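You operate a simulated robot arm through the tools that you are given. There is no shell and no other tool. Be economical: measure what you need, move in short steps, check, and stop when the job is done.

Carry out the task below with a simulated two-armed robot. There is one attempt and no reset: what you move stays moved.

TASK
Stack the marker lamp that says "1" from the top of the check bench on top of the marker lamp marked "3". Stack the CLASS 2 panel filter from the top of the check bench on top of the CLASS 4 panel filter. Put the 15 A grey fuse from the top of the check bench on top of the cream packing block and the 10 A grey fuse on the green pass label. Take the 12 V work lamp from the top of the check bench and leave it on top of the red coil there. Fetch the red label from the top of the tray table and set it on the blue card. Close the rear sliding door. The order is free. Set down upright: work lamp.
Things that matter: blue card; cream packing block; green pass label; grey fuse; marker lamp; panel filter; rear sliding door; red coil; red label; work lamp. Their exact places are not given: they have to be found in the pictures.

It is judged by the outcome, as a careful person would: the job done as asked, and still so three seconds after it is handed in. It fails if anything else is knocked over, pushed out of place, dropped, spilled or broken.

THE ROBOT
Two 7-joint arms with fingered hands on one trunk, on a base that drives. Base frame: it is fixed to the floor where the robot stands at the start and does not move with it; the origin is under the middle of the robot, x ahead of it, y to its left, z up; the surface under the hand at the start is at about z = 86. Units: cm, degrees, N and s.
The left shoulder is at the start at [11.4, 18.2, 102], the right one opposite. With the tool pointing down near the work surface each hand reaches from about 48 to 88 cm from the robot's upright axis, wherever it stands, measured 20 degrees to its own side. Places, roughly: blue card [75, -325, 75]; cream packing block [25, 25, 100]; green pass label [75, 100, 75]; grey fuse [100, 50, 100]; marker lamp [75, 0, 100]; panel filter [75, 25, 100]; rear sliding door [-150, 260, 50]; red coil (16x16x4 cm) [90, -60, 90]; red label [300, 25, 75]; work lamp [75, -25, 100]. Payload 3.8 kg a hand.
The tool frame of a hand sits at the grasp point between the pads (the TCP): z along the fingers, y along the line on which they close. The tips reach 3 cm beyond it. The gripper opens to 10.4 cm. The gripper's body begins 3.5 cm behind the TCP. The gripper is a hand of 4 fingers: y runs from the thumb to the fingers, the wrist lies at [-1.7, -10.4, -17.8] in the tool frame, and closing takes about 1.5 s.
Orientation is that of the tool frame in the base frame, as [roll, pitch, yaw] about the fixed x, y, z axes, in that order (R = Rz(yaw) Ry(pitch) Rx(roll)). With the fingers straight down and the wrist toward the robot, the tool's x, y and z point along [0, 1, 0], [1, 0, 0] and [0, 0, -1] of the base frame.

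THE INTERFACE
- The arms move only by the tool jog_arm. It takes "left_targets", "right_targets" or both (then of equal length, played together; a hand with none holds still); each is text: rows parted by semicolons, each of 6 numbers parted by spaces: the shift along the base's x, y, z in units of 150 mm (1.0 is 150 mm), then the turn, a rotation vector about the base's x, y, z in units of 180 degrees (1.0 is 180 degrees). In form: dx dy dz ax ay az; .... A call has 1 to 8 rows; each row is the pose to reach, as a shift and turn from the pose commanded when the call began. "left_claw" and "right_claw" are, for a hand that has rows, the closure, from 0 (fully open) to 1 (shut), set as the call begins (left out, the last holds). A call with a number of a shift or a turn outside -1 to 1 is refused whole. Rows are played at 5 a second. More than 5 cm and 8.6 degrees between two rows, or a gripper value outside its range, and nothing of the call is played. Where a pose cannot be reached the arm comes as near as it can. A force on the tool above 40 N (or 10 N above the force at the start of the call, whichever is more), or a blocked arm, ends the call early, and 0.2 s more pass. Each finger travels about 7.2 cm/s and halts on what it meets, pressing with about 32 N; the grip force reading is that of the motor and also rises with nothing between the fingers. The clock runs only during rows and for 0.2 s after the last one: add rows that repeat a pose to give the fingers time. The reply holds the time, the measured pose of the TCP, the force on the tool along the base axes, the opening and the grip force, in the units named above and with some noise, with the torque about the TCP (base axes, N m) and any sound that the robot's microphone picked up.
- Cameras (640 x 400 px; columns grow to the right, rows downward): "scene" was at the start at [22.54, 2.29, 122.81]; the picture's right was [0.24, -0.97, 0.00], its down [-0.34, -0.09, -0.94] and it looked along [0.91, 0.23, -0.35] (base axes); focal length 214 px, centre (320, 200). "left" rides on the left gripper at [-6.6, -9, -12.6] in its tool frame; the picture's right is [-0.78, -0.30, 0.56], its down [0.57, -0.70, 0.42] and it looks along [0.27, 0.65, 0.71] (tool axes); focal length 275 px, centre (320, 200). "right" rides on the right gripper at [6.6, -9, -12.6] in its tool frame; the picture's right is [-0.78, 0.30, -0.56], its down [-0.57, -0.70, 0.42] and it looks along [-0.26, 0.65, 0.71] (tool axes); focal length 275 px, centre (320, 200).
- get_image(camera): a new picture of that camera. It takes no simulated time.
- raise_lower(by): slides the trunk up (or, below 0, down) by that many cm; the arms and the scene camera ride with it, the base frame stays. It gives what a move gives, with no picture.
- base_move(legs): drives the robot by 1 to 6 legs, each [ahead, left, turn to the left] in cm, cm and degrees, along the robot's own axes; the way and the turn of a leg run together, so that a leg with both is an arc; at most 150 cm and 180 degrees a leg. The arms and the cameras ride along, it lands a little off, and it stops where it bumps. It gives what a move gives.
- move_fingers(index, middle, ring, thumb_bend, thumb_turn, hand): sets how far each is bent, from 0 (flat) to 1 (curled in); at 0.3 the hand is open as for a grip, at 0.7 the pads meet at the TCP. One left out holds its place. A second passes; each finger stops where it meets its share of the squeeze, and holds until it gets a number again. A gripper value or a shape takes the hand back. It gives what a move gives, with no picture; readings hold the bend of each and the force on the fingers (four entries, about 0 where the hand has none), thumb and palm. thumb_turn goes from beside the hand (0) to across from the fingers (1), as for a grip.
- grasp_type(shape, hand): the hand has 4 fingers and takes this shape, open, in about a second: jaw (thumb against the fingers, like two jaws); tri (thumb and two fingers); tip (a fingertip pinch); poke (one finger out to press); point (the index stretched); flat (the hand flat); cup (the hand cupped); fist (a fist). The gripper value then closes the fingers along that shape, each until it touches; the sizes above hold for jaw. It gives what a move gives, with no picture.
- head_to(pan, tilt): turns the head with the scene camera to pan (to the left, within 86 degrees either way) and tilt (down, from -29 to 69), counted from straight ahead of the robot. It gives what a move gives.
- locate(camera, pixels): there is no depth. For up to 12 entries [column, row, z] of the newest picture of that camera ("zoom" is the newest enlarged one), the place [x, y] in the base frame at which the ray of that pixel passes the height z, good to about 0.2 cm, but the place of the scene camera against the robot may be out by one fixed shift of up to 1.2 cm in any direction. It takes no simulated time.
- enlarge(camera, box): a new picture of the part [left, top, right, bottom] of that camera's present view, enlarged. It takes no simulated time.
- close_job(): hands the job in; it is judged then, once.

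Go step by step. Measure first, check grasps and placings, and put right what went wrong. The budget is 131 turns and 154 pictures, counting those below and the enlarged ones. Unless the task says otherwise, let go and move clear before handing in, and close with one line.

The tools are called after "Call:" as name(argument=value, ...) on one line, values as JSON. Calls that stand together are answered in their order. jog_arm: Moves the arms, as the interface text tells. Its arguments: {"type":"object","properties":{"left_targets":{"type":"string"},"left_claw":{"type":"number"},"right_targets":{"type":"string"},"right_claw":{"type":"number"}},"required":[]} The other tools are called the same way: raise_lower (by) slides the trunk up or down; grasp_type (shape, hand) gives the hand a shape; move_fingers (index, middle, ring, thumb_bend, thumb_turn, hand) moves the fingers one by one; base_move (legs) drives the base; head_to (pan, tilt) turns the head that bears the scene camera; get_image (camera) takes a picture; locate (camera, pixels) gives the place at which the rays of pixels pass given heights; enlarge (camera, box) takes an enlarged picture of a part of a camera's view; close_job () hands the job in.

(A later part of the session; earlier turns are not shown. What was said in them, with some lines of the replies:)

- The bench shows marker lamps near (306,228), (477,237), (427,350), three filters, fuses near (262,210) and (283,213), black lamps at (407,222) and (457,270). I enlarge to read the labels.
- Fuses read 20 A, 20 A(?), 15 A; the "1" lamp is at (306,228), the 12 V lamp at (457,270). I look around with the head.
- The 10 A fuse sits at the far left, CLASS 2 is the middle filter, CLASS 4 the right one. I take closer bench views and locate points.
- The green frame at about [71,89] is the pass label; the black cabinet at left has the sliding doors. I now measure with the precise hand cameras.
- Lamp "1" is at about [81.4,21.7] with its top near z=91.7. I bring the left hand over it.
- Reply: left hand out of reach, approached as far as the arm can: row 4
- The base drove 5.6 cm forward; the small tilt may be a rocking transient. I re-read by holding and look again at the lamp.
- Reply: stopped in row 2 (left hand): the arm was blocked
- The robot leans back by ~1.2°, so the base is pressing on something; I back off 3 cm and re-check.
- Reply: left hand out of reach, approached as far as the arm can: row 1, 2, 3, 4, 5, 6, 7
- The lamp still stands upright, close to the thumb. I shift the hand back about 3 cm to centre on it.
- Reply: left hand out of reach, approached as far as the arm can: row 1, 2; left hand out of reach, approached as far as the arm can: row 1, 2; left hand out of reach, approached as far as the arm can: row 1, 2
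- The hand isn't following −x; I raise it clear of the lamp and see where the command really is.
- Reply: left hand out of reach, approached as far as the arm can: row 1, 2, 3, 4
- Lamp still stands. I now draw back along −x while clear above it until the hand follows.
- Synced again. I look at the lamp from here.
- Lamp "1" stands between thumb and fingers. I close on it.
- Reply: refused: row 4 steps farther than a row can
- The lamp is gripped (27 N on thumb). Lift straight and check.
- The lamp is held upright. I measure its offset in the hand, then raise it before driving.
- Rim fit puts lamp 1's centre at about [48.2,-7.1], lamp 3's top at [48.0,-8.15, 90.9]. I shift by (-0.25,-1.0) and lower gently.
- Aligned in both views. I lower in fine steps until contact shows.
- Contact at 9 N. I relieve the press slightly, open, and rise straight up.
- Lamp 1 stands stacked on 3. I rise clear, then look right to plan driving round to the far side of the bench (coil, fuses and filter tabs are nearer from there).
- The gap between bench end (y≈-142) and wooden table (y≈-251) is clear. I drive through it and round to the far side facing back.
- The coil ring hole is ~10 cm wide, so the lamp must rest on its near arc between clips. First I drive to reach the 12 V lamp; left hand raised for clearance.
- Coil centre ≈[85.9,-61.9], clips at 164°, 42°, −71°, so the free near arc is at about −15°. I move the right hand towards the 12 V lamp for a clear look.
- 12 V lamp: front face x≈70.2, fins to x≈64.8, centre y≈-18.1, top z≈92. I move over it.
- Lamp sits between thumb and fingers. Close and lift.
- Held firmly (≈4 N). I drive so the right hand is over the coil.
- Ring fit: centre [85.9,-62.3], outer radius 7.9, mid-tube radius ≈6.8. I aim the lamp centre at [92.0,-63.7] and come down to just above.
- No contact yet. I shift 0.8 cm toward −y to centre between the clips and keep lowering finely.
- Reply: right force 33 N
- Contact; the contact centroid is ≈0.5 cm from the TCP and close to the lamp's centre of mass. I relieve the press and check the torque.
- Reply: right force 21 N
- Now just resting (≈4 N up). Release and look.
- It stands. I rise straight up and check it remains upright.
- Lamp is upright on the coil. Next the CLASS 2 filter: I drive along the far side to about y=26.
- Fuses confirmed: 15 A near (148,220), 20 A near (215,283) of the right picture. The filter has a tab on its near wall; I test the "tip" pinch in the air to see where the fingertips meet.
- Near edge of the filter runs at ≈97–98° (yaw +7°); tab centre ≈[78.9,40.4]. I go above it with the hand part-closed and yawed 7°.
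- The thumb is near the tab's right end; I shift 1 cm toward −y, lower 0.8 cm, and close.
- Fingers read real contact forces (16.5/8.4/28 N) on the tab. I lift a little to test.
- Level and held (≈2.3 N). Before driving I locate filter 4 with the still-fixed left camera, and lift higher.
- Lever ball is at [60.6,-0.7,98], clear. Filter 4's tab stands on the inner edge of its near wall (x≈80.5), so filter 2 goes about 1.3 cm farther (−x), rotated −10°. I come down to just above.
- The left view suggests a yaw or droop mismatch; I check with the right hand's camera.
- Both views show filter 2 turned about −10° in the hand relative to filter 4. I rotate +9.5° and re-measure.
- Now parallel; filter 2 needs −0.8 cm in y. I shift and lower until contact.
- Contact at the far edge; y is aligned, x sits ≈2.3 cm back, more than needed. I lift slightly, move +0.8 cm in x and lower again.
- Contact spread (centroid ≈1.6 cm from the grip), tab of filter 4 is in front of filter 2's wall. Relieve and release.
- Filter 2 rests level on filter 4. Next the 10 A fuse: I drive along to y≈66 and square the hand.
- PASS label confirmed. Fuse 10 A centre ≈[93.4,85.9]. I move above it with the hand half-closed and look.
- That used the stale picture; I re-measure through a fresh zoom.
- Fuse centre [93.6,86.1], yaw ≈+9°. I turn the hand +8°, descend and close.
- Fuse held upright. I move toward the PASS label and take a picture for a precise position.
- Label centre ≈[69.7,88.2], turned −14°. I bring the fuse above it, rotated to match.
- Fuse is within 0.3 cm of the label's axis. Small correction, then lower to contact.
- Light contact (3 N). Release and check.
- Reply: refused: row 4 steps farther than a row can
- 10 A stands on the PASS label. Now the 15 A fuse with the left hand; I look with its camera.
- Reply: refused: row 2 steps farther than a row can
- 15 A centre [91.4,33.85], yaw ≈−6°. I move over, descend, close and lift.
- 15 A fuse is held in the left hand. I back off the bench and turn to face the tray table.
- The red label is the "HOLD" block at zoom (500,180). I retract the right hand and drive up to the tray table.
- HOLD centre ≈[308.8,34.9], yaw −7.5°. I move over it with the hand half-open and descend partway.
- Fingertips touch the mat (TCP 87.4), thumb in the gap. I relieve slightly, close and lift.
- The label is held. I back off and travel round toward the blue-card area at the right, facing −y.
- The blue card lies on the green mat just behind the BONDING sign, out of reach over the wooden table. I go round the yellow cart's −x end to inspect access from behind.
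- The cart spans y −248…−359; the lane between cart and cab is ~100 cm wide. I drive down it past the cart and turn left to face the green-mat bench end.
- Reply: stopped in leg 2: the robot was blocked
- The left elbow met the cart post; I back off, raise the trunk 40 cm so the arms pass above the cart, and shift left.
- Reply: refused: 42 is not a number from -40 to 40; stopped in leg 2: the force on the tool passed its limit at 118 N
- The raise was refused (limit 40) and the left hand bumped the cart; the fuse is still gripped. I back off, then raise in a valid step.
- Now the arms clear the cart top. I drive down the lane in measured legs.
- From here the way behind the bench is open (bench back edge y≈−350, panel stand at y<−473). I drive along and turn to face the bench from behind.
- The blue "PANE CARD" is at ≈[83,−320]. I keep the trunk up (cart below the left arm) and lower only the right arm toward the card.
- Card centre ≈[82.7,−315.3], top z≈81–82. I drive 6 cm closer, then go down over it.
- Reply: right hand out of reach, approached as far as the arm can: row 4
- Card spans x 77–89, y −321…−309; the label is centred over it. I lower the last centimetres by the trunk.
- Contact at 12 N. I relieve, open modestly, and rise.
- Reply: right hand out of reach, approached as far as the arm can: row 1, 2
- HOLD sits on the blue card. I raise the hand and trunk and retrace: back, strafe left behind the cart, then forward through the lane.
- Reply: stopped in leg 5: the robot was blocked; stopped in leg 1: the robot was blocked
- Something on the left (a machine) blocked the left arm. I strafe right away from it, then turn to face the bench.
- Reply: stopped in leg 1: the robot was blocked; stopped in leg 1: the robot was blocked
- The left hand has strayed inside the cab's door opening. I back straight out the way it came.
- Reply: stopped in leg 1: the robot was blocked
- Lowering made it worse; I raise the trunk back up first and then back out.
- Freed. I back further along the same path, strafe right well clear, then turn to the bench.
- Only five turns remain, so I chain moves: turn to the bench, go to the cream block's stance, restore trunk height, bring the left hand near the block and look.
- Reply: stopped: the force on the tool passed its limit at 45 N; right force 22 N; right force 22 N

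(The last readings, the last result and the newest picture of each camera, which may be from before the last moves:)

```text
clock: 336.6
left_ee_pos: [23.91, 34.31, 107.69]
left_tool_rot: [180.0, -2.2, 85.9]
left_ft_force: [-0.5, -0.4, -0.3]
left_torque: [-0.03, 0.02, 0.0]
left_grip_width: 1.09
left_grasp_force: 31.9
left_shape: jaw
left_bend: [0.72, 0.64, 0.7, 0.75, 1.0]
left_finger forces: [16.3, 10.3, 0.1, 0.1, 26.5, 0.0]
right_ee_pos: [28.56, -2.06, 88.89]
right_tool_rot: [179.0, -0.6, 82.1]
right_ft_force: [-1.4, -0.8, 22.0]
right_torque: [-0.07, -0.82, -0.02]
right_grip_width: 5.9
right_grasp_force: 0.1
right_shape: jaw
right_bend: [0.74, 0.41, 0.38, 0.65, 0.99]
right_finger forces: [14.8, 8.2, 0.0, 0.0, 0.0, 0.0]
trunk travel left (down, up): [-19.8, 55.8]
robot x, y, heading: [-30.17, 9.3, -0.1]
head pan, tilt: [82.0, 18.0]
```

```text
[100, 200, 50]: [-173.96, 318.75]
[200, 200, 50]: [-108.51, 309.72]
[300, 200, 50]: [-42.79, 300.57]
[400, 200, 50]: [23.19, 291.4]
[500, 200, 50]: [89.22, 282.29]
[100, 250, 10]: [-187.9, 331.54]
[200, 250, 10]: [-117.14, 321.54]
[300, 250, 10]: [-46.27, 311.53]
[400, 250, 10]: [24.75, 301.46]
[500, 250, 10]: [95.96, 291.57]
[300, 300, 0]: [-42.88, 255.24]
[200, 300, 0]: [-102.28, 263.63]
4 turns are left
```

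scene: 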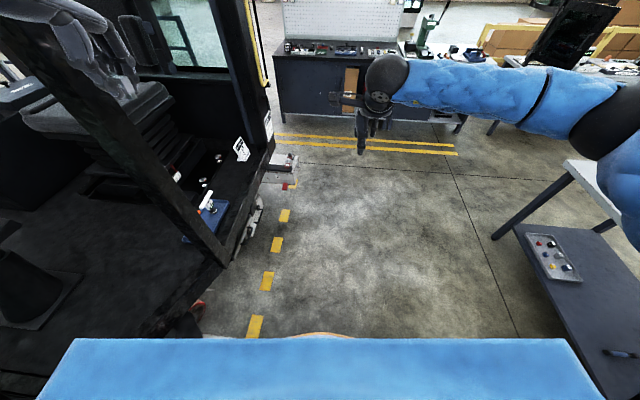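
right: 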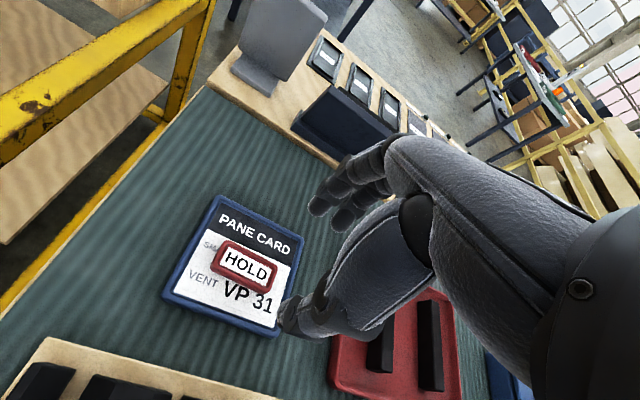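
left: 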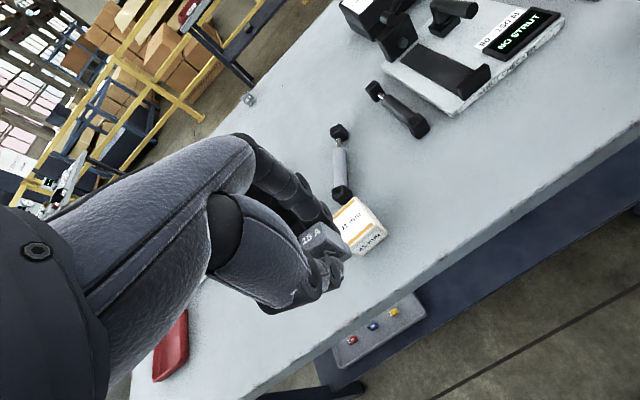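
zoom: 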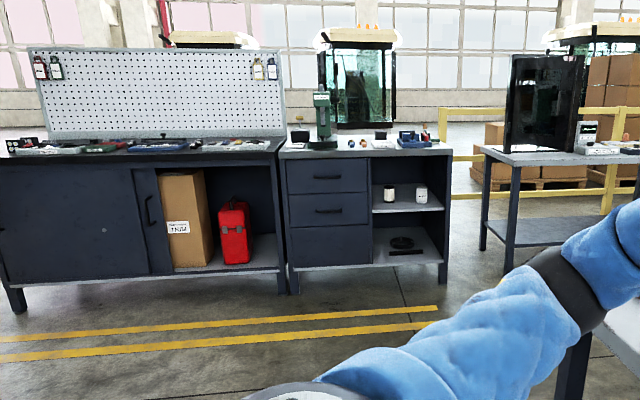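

The block's top centre is ≈[35.4,34.9]; the rear door's handle is at about [-118,258,62]. I chain: place the 15 A fuse, withdraw, drive to the cabinet and lower a hand beside the handle.

Call:
jog_arm(left_targets="0.25 0.01 0 0 0 0;0.5 0.03 0 0 0 0;0.767 0.04 -0.1 0 0 0;0.767 0.04 -0.3 0 0 0;0.767 0.04 -0.55 0 0 0;0.767 0.04 -0.75 0 0 0;0.767 0.04 -0.85 0 0 0;0.767 0.04 -0.9 0 0 0", right_targets="0 0 0.1 0 0 0;0 0 0.25 0 0 0;-0.1 0 0.3 0 0 0;-0.3 0 0.3 0 0 0;-0.45 0 0.3 0 0 0;-0.5 0 0.3 0 0 0;-0.5 0 0.3 0 0 0;-0.5 0 0.3 0 0 0")

Call:
jog_arm(left_targets="0 0 -0.02 0 0 0;0 0 -0.035 0 0 0;0 0 -0.05 0 0 0;0 0 -0.065 0 0 0;0 0 -0.075 0 0 0")

Call:
jog_arm(left_targets="0 0 0 0 0 0;0 0 0 0 0 0;0 0 0 0 0 0;0 0 0 0 0 0;0 0 0 0 0 0", left_claw=0.55)

Call:
jog_arm(left_targets="0 0 0.1 0 0 0;0 0 0.3 0 0 0;0 0 0.6 0 0 0;0 0 0.9 0 0 0")

Call:
get_image(camera="left")

Call:
base_move(legs=[[-30, 0, 0], [0, 0, 90], [100, 0, 0], [72, 0, 0], [0, 40, 0]])

Call:
raise_lower(by=-19)

Call:
jog_arm(left_targets="0 0 -0.3 0 0 0;0 0 -0.6 0 0 0;0 0 -0.9 0 0 0;0 0 -1 0 0 0", left_claw=1)

Call:
jog_arm(left_targets="0 0 -0.3 0 0 0;0 0 -0.6 0 0 0")

Call:
head_to(pan=10, tilt=35)

Call:
get_image(camera="scene")

```text
clock: 338.4
left_ee_pos: [35.6, 34.88, 94.11]
left_tool_rot: [-179.9, -2.1, 85.8]
left_ft_force: [-0.3, -0.2, 0.0]
left_torque: [0.01, -0.01, 0.0]
left_grip_width: 1.09
left_grasp_force: 32.0
left_shape: jaw
left_bend: [0.72, 0.64, 0.7, 0.75, 1.0]
left_finger forces: [16.4, 10.3, 0.0, 0.0, 26.5, 0.1]
right_ee_pos: [21.17, -2.26, 93.21]
right_tool_rot: [179.2, -0.5, 82.1]
right_ft_force: [0.4, 0.5, 0.1]
right_torque: [-0.03, -0.02, -0.03]
right_grip_width: 6.0
right_grasp_force: 0.0
right_shape: jaw
right_bend: [0.73, 0.41, 0.38, 0.65, 0.99]
right_finger forces: [0.1, 0.0, 0.0, 0.1, 0.0, 0.1]
trunk travel left (down, up): [-19.8, 55.8]
robot x, y, heading: [-30.01, 9.12, -0.2]
head pan, tilt: [82.0, 18.0]
```

```text
clock: 339.6
left_ee_pos: [35.46, 34.94, 93.43]
left_tool_rot: [179.8, -2.1, 86.0]
left_ft_force: [1.2, 2.1, 19.9]
left_torque: [0.0, -0.23, 0.01]
left_grip_width: 1.14
left_grasp_force: 32.3
left_shape: jaw
left_bend: [0.72, 0.64, 0.7, 0.75, 1.0]
left_finger forces: [19.3, 12.0, 0.1, 0.0, 31.7, 0.0]
right_ee_pos: [21.0, -2.24, 93.24]
right_tool_rot: [179.2, -0.6, 82.0]
right_ft_force: [-0.7, 0.0, -0.1]
right_torque: [-0.02, -0.01, 0.04]
right_grip_width: 6.05
right_grasp_force: 0.1
right_shape: jaw
right_bend: [0.73, 0.41, 0.38, 0.65, 0.99]
right_finger forces: [0.1, 0.1, 0.1, 0.1, 0.0, 0.0]
trunk travel left (down, up): [-19.8, 55.8]
robot x, y, heading: [-30.6, 8.95, -0.2]
head pan, tilt: [82.0, 18.0]
```

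```text
clock: 340.8
left_ee_pos: [35.44, 34.8, 93.16]
left_tool_rot: [-179.9, -2.1, 85.9]
left_ft_force: [-3.9, 0.7, 12.8]
left_torque: [-0.12, -0.21, -0.04]
left_grip_width: 4.43
left_grasp_force: 0.0
left_shape: jaw
left_bend: [0.75, 0.47, 0.43, 0.71, 1.0]
left_finger forces: [11.2, 1.9, 0.0, 0.0, 0.0, 0.0]
right_ee_pos: [21.0, -2.27, 93.36]
right_tool_rot: [179.2, -0.5, 82.1]
right_ft_force: [-0.6, -0.2, 0.1]
right_torque: [0.01, 0.02, 0.0]
right_grip_width: 6.02
right_grasp_force: 0.0
right_shape: jaw
right_bend: [0.73, 0.41, 0.38, 0.65, 0.99]
right_finger forces: [0.0, 0.0, 0.0, 0.0, 0.0, 0.1]
trunk travel left (down, up): [-19.8, 55.8]
robot x, y, heading: [-29.74, 9.2, -0.2]
head pan, tilt: [82.0, 18.0]
```

```text
clock: 341.8
left_ee_pos: [35.68, 35.08, 106.54]
left_tool_rot: [-179.8, -2.2, 85.9]
left_ft_force: [-0.3, -0.2, -0.1]
left_torque: [-0.01, -0.02, -0.03]
left_grip_width: 4.64
left_grasp_force: 0.1
left_shape: jaw
left_bend: [0.74, 0.47, 0.43, 0.71, 1.0]
left_finger forces: [0.0, 0.0, 0.0, 0.0, 0.0, 0.1]
right_ee_pos: [21.22, -2.2, 93.22]
right_tool_rot: [179.3, -0.6, 82.1]
right_ft_force: [0.4, -0.1, -0.7]
right_torque: [0.0, 0.01, 0.02]
right_grip_width: 6.02
right_grasp_force: 0.1
right_shape: jaw
right_bend: [0.73, 0.41, 0.38, 0.65, 0.99]
right_finger forces: [0.0, 0.0, 0.0, 0.0, 0.1, 0.1]
trunk travel left (down, up): [-19.8, 55.8]
robot x, y, heading: [-30.52, 9.31, -0.0]
head pan, tilt: [82.0, 18.0]
```

```text
3 pictures are left
```

left: 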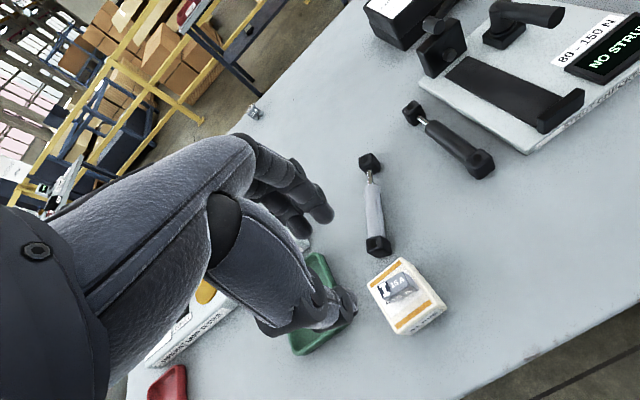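

```text
clock: 358.1
left_ee_pos: [-128.93, 246.65, 106.48]
left_tool_rot: [-179.8, -2.1, 177.1]
left_ft_force: [0.7, -0.2, 0.1]
left_torque: [0.0, 0.01, -0.01]
left_grip_width: 4.64
left_grasp_force: 0.0
left_shape: jaw
left_bend: [0.74, 0.47, 0.43, 0.71, 1.0]
left_finger forces: [0.0, 0.0, 0.1, 0.0, 0.0, 0.1]
right_ee_pos: [-91.76, 232.83, 93.25]
right_tool_rot: [179.4, -0.5, 173.1]
right_ft_force: [0.4, -0.4, 0.7]
right_torque: [0.0, -0.03, -0.01]
right_grip_width: 6.05
right_grasp_force: 0.1
right_shape: jaw
right_bend: [0.73, 0.41, 0.38, 0.65, 0.99]
right_finger forces: [0.0, 0.0, 0.0, 0.0, 0.0, 0.0]
trunk travel left (down, up): [-19.8, 55.8]
robot x, y, heading: [-102.03, 181.4, 90.8]
head pan, tilt: [82.0, 18.0]
```

```text
clock: 360.2
left_ee_pos: [-129.07, 246.66, 87.57]
left_tool_rot: [-179.9, -2.1, 177.0]
left_ft_force: [0.1, 0.0, 0.0]
left_torque: [0.02, 0.0, -0.03]
left_grip_width: 4.66
left_grasp_force: 0.1
left_shape: jaw
left_bend: [0.74, 0.47, 0.43, 0.71, 1.0]
left_finger forces: [0.1, 0.0, 0.0, 0.0, 0.0, 0.0]
right_ee_pos: [-91.59, 232.71, 74.23]
right_tool_rot: [179.3, -0.5, 173.1]
right_ft_force: [0.1, -0.1, -0.3]
right_torque: [0.0, 0.01, -0.03]
right_grip_width: 6.03
right_grasp_force: 0.1
right_shape: jaw
right_bend: [0.73, 0.41, 0.38, 0.65, 0.99]
right_finger forces: [0.0, 0.0, 0.0, 0.1, 0.0, 0.0]
trunk travel left (down, up): [-0.8, 74.8]
robot x, y, heading: [-102.23, 181.74, 90.7]
head pan, tilt: [82.0, 18.0]
```

```text
clock: 361.2
left_ee_pos: [-129.14, 246.7, 72.48]
left_tool_rot: [-179.9, -1.9, 176.9]
left_ft_force: [-1.2, -0.3, 0.0]
left_torque: [0.0, 0.04, 0.0]
left_grip_width: 0.0
left_grasp_force: 31.9
left_shape: jaw
left_bend: [0.7, 0.7, 0.7, 0.49, 1.0]
left_finger forces: [0.1, 0.0, 0.0, 0.0, 0.0, 0.0]
right_ee_pos: [-91.65, 232.73, 74.16]
right_tool_rot: [179.3, -0.5, 173.1]
right_ft_force: [-1.2, 0.9, 0.7]
right_torque: [0.0, 0.0, -0.03]
right_grip_width: 6.02
right_grasp_force: 0.2
right_shape: jaw
right_bend: [0.73, 0.41, 0.38, 0.65, 0.99]
right_finger forces: [0.0, 0.0, 0.1, 0.0, 0.1, 0.1]
trunk travel left (down, up): [-0.8, 74.8]
robot x, y, heading: [-101.77, 181.27, 90.8]
head pan, tilt: [82.0, 18.0]
```

```text
clock: 361.8
left_ee_pos: [-129.05, 246.54, 63.64]
left_tool_rot: [-179.9, -2.1, 177.0]
left_ft_force: [0.3, -0.7, 0.0]
left_torque: [-0.01, 0.01, 0.02]
left_grip_width: 0.0
left_grasp_force: 32.0
left_shape: jaw
left_bend: [0.7, 0.7, 0.7, 0.49, 1.0]
left_finger forces: [0.0, 0.1, 0.1, 0.0, 0.1, 0.0]
right_ee_pos: [-91.62, 232.78, 74.09]
right_tool_rot: [179.3, -0.5, 173.2]
right_ft_force: [-0.2, 0.0, 0.3]
right_torque: [-0.01, 0.01, 0.01]
right_grip_width: 6.03
right_grasp_force: 0.0
right_shape: jaw
right_bend: [0.73, 0.41, 0.38, 0.65, 0.99]
right_finger forces: [0.1, 0.1, 0.0, 0.0, 0.1, 0.0]
trunk travel left (down, up): [-0.8, 74.8]
robot x, y, heading: [-101.85, 181.29, 90.8]
head pan, tilt: [82.0, 18.0]
```

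```text
clock: 363.2
left_ee_pos: [-129.03, 246.55, 63.71]
left_tool_rot: [-179.7, -2.1, 177.1]
left_ft_force: [-0.5, 0.3, -0.3]
left_torque: [-0.02, -0.03, 0.03]
left_grip_width: 0.02
left_grasp_force: 31.9
left_shape: jaw
left_bend: [0.7, 0.7, 0.7, 0.49, 1.0]
left_finger forces: [0.1, 0.1, 0.0, 0.1, 0.0, 0.0]
right_ee_pos: [-91.65, 232.88, 74.22]
right_tool_rot: [179.4, -0.4, 173.2]
right_ft_force: [0.5, 0.0, 0.1]
right_torque: [-0.02, 0.01, 0.0]
right_grip_width: 6.02
right_grasp_force: 0.0
right_shape: jaw
right_bend: [0.73, 0.41, 0.38, 0.65, 0.99]
right_finger forces: [0.0, 0.0, 0.1, 0.1, 0.1, 0.0]
trunk travel left (down, up): [-0.8, 74.8]
robot x, y, heading: [-101.92, 181.33, 91.2]
head pan, tilt: [10.0, 35.0]
```

```text
2 pictures are left
3 turns are left
```

scene: 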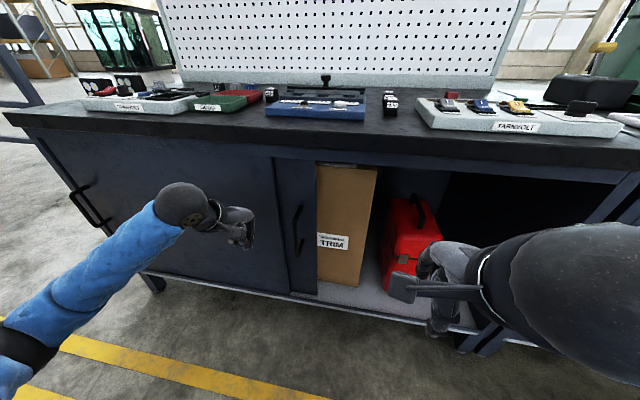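

The fuse sits on the block. The rear door's handle is ~11 cm right of the left hand and lower; I form a poking finger, touch the front panel, sweep right onto the handle and push the door along with the base.

Call:
grasp_type(hand="left", shape="poke")

Call:
base_move(legs=[[0, 0, -1]])

Call:
jog_arm(left_targets="0 0 -0.3 0 0 0;0 0 -0.6 0 0 0")

Call:
jog_arm(left_targets="0 0.15 0 0 0 0;0 0.3 0 0 0 0;0 0.4 0 0 0 0;0 0.5 0 0 0 0;0 0.6 0 0 0 0;0 0.7 0 0 0 0;0 0.8 0 0 0 0;0 0.9 0 0 0 0")

Call:
jog_arm(left_targets="0 -0.03 0 0 0 0;0.1 -0.03 0 0 0 0;0.2 -0.03 0 0 0 0;0.3 -0.03 0 0 0 0;0.4 0 0 0 0 0;0.5 0.03 0 0 0 0;0.6 0.05 0 0 0 0;0.65 0.05 0 0 0 0")

Call:
base_move(legs=[[0, -30, 0]])

Call:
base_move(legs=[[0, -32, 0]])

Call:
get_image(camera="scene")

```text
clock: 364.1
left_ee_pos: [-129.09, 246.45, 63.75]
left_tool_rot: [-179.7, -2.1, 177.0]
left_ft_force: [0.2, 0.1, 0.0]
left_torque: [-0.03, 0.01, 0.0]
left_grip_width: 0.0
left_grasp_force: 0.1
left_shape: poke
left_bend: [0.7, 0.7, 0.99, 1.0, 1.0]
left_finger forces: [0.0, 0.0, 0.0, 0.0, 0.0, 0.0]
right_ee_pos: [-91.64, 232.8, 74.17]
right_tool_rot: [179.3, -0.6, 173.1]
right_ft_force: [-1.0, 0.3, -0.8]
right_torque: [-0.01, -0.03, -0.02]
right_grip_width: 6.0
right_grasp_force: 0.1
right_shape: jaw
right_bend: [0.73, 0.41, 0.38, 0.65, 0.99]
right_finger forces: [0.0, 0.1, 0.1, 0.0, 0.0, 0.0]
trunk travel left (down, up): [-0.8, 74.8]
robot x, y, heading: [-102.03, 181.46, 90.8]
head pan, tilt: [10.0, 35.0]
```

```text
clock: 364.8
left_ee_pos: [-127.82, 247.17, 63.73]
left_tool_rot: [-179.6, -2.1, 176.0]
left_ft_force: [0.6, 0.1, 0.0]
left_torque: [-0.05, -0.01, 0.01]
left_grip_width: 0.0
left_grasp_force: 0.0
left_shape: poke
left_bend: [0.7, 0.7, 0.99, 1.0, 1.0]
left_finger forces: [0.0, 0.0, 0.0, 0.0, 0.0, 0.0]
right_ee_pos: [-90.67, 232.52, 74.07]
right_tool_rot: [179.3, -0.4, 172.1]
right_ft_force: [0.0, -0.2, -0.1]
right_torque: [0.04, 0.0, 0.01]
right_grip_width: 6.01
right_grasp_force: 0.0
right_shape: jaw
right_bend: [0.73, 0.41, 0.38, 0.65, 0.99]
right_finger forces: [0.0, 0.0, 0.1, 0.1, 0.0, 0.0]
trunk travel left (down, up): [-0.8, 74.8]
robot x, y, heading: [-101.86, 181.5, 89.8]
head pan, tilt: [10.0, 35.0]
```

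```text
clock: 365.4
left_ee_pos: [-127.88, 247.02, 54.59]
left_tool_rot: [-179.7, -2.1, 176.0]
left_ft_force: [0.7, -0.6, -0.5]
left_torque: [-0.02, -0.01, -0.01]
left_grip_width: 0.02
left_grasp_force: 0.1
left_shape: poke
left_bend: [0.7, 0.7, 0.99, 1.0, 1.0]
left_finger forces: [0.1, 0.1, 0.0, 0.0, 0.0, 0.1]
right_ee_pos: [-90.77, 232.6, 74.17]
right_tool_rot: [179.3, -0.5, 172.1]
right_ft_force: [0.1, 0.1, 0.1]
right_torque: [-0.01, 0.0, 0.01]
right_grip_width: 6.03
right_grasp_force: 0.1
right_shape: jaw
right_bend: [0.73, 0.41, 0.38, 0.65, 0.99]
right_finger forces: [0.1, 0.1, 0.1, 0.0, 0.0, 0.0]
trunk travel left (down, up): [-0.8, 74.8]
robot x, y, heading: [-102.02, 181.12, 89.6]
head pan, tilt: [10.0, 35.0]
```

```text
clock: 366.7
left_ee_pos: [-127.82, 255.29, 54.63]
left_tool_rot: [-179.4, -2.0, 175.8]
left_ft_force: [1.4, -9.0, 2.2]
left_torque: [0.59, 0.04, 0.03]
left_grip_width: 0.0
left_grasp_force: 0.0
left_shape: poke
left_bend: [0.7, 0.7, 0.99, 1.0, 1.0]
left_finger forces: [0.1, 8.3, 0.1, 0.1, 0.0, 0.1]
right_ee_pos: [-90.76, 232.51, 74.3]
right_tool_rot: [179.3, -0.5, 172.1]
right_ft_force: [-0.8, -0.1, 0.0]
right_torque: [-0.02, -0.01, -0.03]
right_grip_width: 6.04
right_grasp_force: 0.1
right_shape: jaw
right_bend: [0.73, 0.41, 0.38, 0.65, 0.99]
right_finger forces: [0.0, 0.0, 0.1, 0.0, 0.0, 0.1]
trunk travel left (down, up): [-0.8, 74.8]
robot x, y, heading: [-101.84, 181.48, 90.1]
head pan, tilt: [10.0, 35.0]
stopped in row 6 (left hand): the force on the tool passed its limit at 50 N (the readings are from after the stop); the commanded pose is now the measured one
```

```text
clock: 368.5
left_ee_pos: [-118.0, 256.21, 54.71]
left_tool_rot: [-179.3, -2.1, 175.9]
left_ft_force: [-0.4, -0.9, 0.4]
left_torque: [0.09, -0.12, -0.07]
left_grip_width: 0.0
left_grasp_force: 0.1
left_shape: poke
left_bend: [0.7, 0.7, 0.99, 1.0, 1.0]
left_finger forces: [0.0, 0.0, 0.1, 0.0, 0.7, 1.0]
right_ee_pos: [-90.8, 232.59, 74.12]
right_tool_rot: [179.3, -0.6, 172.1]
right_ft_force: [0.6, -0.2, 0.9]
right_torque: [-0.03, 0.03, 0.02]
right_grip_width: 6.02
right_grasp_force: 0.1
right_shape: jaw
right_bend: [0.73, 0.41, 0.38, 0.65, 0.99]
right_finger forces: [0.0, 0.1, 0.0, 0.1, 0.1, 0.0]
trunk travel left (down, up): [-0.8, 74.8]
robot x, y, heading: [-101.97, 181.55, 89.5]
head pan, tilt: [10.0, 35.0]
```

```text
clock: 370.5
left_ee_pos: [-87.76, 256.07, 54.67]
left_tool_rot: [-179.3, -2.0, 175.8]
left_ft_force: [0.7, 0.3, -0.2]
left_torque: [0.0, 0.01, 0.01]
left_grip_width: 0.0
left_grasp_force: 0.1
left_shape: poke
left_bend: [0.7, 0.7, 0.99, 1.0, 1.0]
left_finger forces: [0.0, 0.0, 0.0, 0.0, 0.0, 0.1]
right_ee_pos: [-60.48, 232.38, 74.28]
right_tool_rot: [179.3, -0.5, 172.0]
right_ft_force: [0.2, 0.5, 0.3]
right_torque: [0.0, 0.03, -0.02]
right_grip_width: 6.03
right_grasp_force: 0.0
right_shape: jaw
right_bend: [0.73, 0.41, 0.38, 0.65, 0.99]
right_finger forces: [0.0, 0.0, 0.0, 0.0, 0.0, 0.1]
trunk travel left (down, up): [-0.8, 74.8]
robot x, y, heading: [-72.02, 181.23, 89.7]
head pan, tilt: [10.0, 35.0]
```

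```text
clock: 372.4
left_ee_pos: [-61.66, 256.03, 54.41]
left_tool_rot: [-178.9, -2.9, 177.0]
left_ft_force: [-2.7, -1.8, 0.6]
left_torque: [0.07, -0.25, -0.05]
left_grip_width: 0.0
left_grasp_force: 0.0
left_shape: poke
left_bend: [0.7, 0.7, 0.99, 1.0, 1.0]
left_finger forces: [0.0, 0.1, 0.0, 0.0, 0.0, 2.5]
right_ee_pos: [-33.03, 232.37, 74.15]
right_tool_rot: [179.2, -0.5, 171.9]
right_ft_force: [0.5, 0.2, -0.6]
right_torque: [0.02, 0.0, -0.02]
right_grip_width: 6.03
right_grasp_force: 0.1
right_shape: jaw
right_bend: [0.73, 0.41, 0.38, 0.65, 0.99]
right_finger forces: [0.1, 0.0, 0.0, 0.0, 0.1, 0.0]
trunk travel left (down, up): [-0.8, 74.8]
robot x, y, heading: [-44.55, 181.17, 89.9]
head pan, tilt: [10.0, 35.0]
stopped in leg 1: the force on the tool passed its limit at 66 N (the readings are from after the stop); the commanded pose is now the measured one
```

```text
1 pictures are left
2 turns are left
```

scene: 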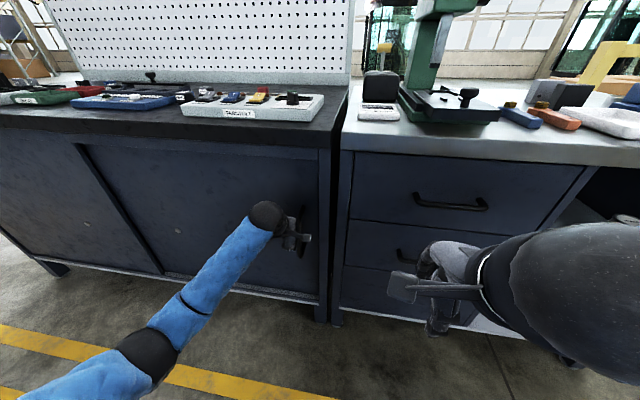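

The rear door has slid shut against its stop (opening covered). I withdraw the hand straight back and take the last look.

Call:
jog_arm(left_targets="-0.08 0 0 0 0 0;-0.08 -0.2 0 0 0 0;-0.08 -0.4 0 0 0 0;-0.08 -0.6 0 0 0 0")

Call:
base_move(legs=[[-25, 0, 0]])

Call:
get_image(camera="scene")

```text
clock: 373.4
left_ee_pos: [-62.85, 247.08, 54.53]
left_tool_rot: [-178.8, -2.9, 176.9]
left_ft_force: [0.7, 0.2, 0.7]
left_torque: [0.01, 0.01, -0.01]
left_grip_width: 0.0
left_grasp_force: 0.1
left_shape: poke
left_bend: [0.7, 0.7, 0.99, 1.0, 1.0]
left_finger forces: [0.1, 0.0, 0.1, 0.0, 0.1, 0.0]
right_ee_pos: [-33.09, 232.49, 74.2]
right_tool_rot: [179.3, -0.6, 171.8]
right_ft_force: [0.5, -0.1, -0.1]
right_torque: [0.01, 0.03, 0.0]
right_grip_width: 6.02
right_grasp_force: 0.0
right_shape: jaw
right_bend: [0.73, 0.41, 0.38, 0.65, 0.99]
right_finger forces: [0.0, 0.1, 0.0, 0.0, 0.0, 0.1]
trunk travel left (down, up): [-0.8, 74.8]
robot x, y, heading: [-44.8, 180.72, 89.9]
head pan, tilt: [10.0, 35.0]
```

```text
clock: 375.2
left_ee_pos: [-62.78, 222.05, 54.63]
left_tool_rot: [-179.0, -2.9, 176.9]
left_ft_force: [-0.9, -0.3, 0.2]
left_torque: [-0.05, -0.01, 0.0]
left_grip_width: 0.0
left_grasp_force: 0.0
left_shape: poke
left_bend: [0.7, 0.7, 0.99, 1.0, 1.0]
left_finger forces: [0.1, 0.0, 0.0, 0.0, 0.0, 0.0]
right_ee_pos: [-33.11, 207.03, 74.1]
right_tool_rot: [179.3, -0.6, 171.8]
right_ft_force: [0.8, 0.2, 0.7]
right_torque: [-0.01, -0.02, 0.0]
right_grip_width: 6.03
right_grasp_force: 0.1
right_shape: jaw
right_bend: [0.73, 0.41, 0.38, 0.65, 0.99]
right_finger forces: [0.0, 0.0, 0.0, 0.1, 0.0, 0.0]
trunk travel left (down, up): [-0.8, 74.8]
robot x, y, heading: [-44.36, 156.22, 89.9]
head pan, tilt: [10.0, 35.0]
```

```text
0 pictures are left
1 turns are left
```

scene: 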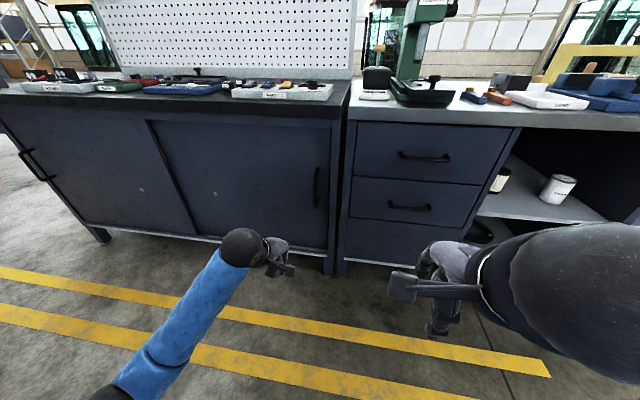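

The last picture shows the rear door fully shut, with its handle at (318,188), and both hands clear. All the other placings are done, so I hand in.

Call:
close_job()

```text
The job is handed in.
```

All seven parts of the task are done and handed in. While driving, the left arm bumped the yellow cart (118 N on the hand) and caught inside the cab's door opening. The robot also pressed lightly on the bench early on. I saw nothing moved by these in later pictures, but I did not check the cart or cab closely.
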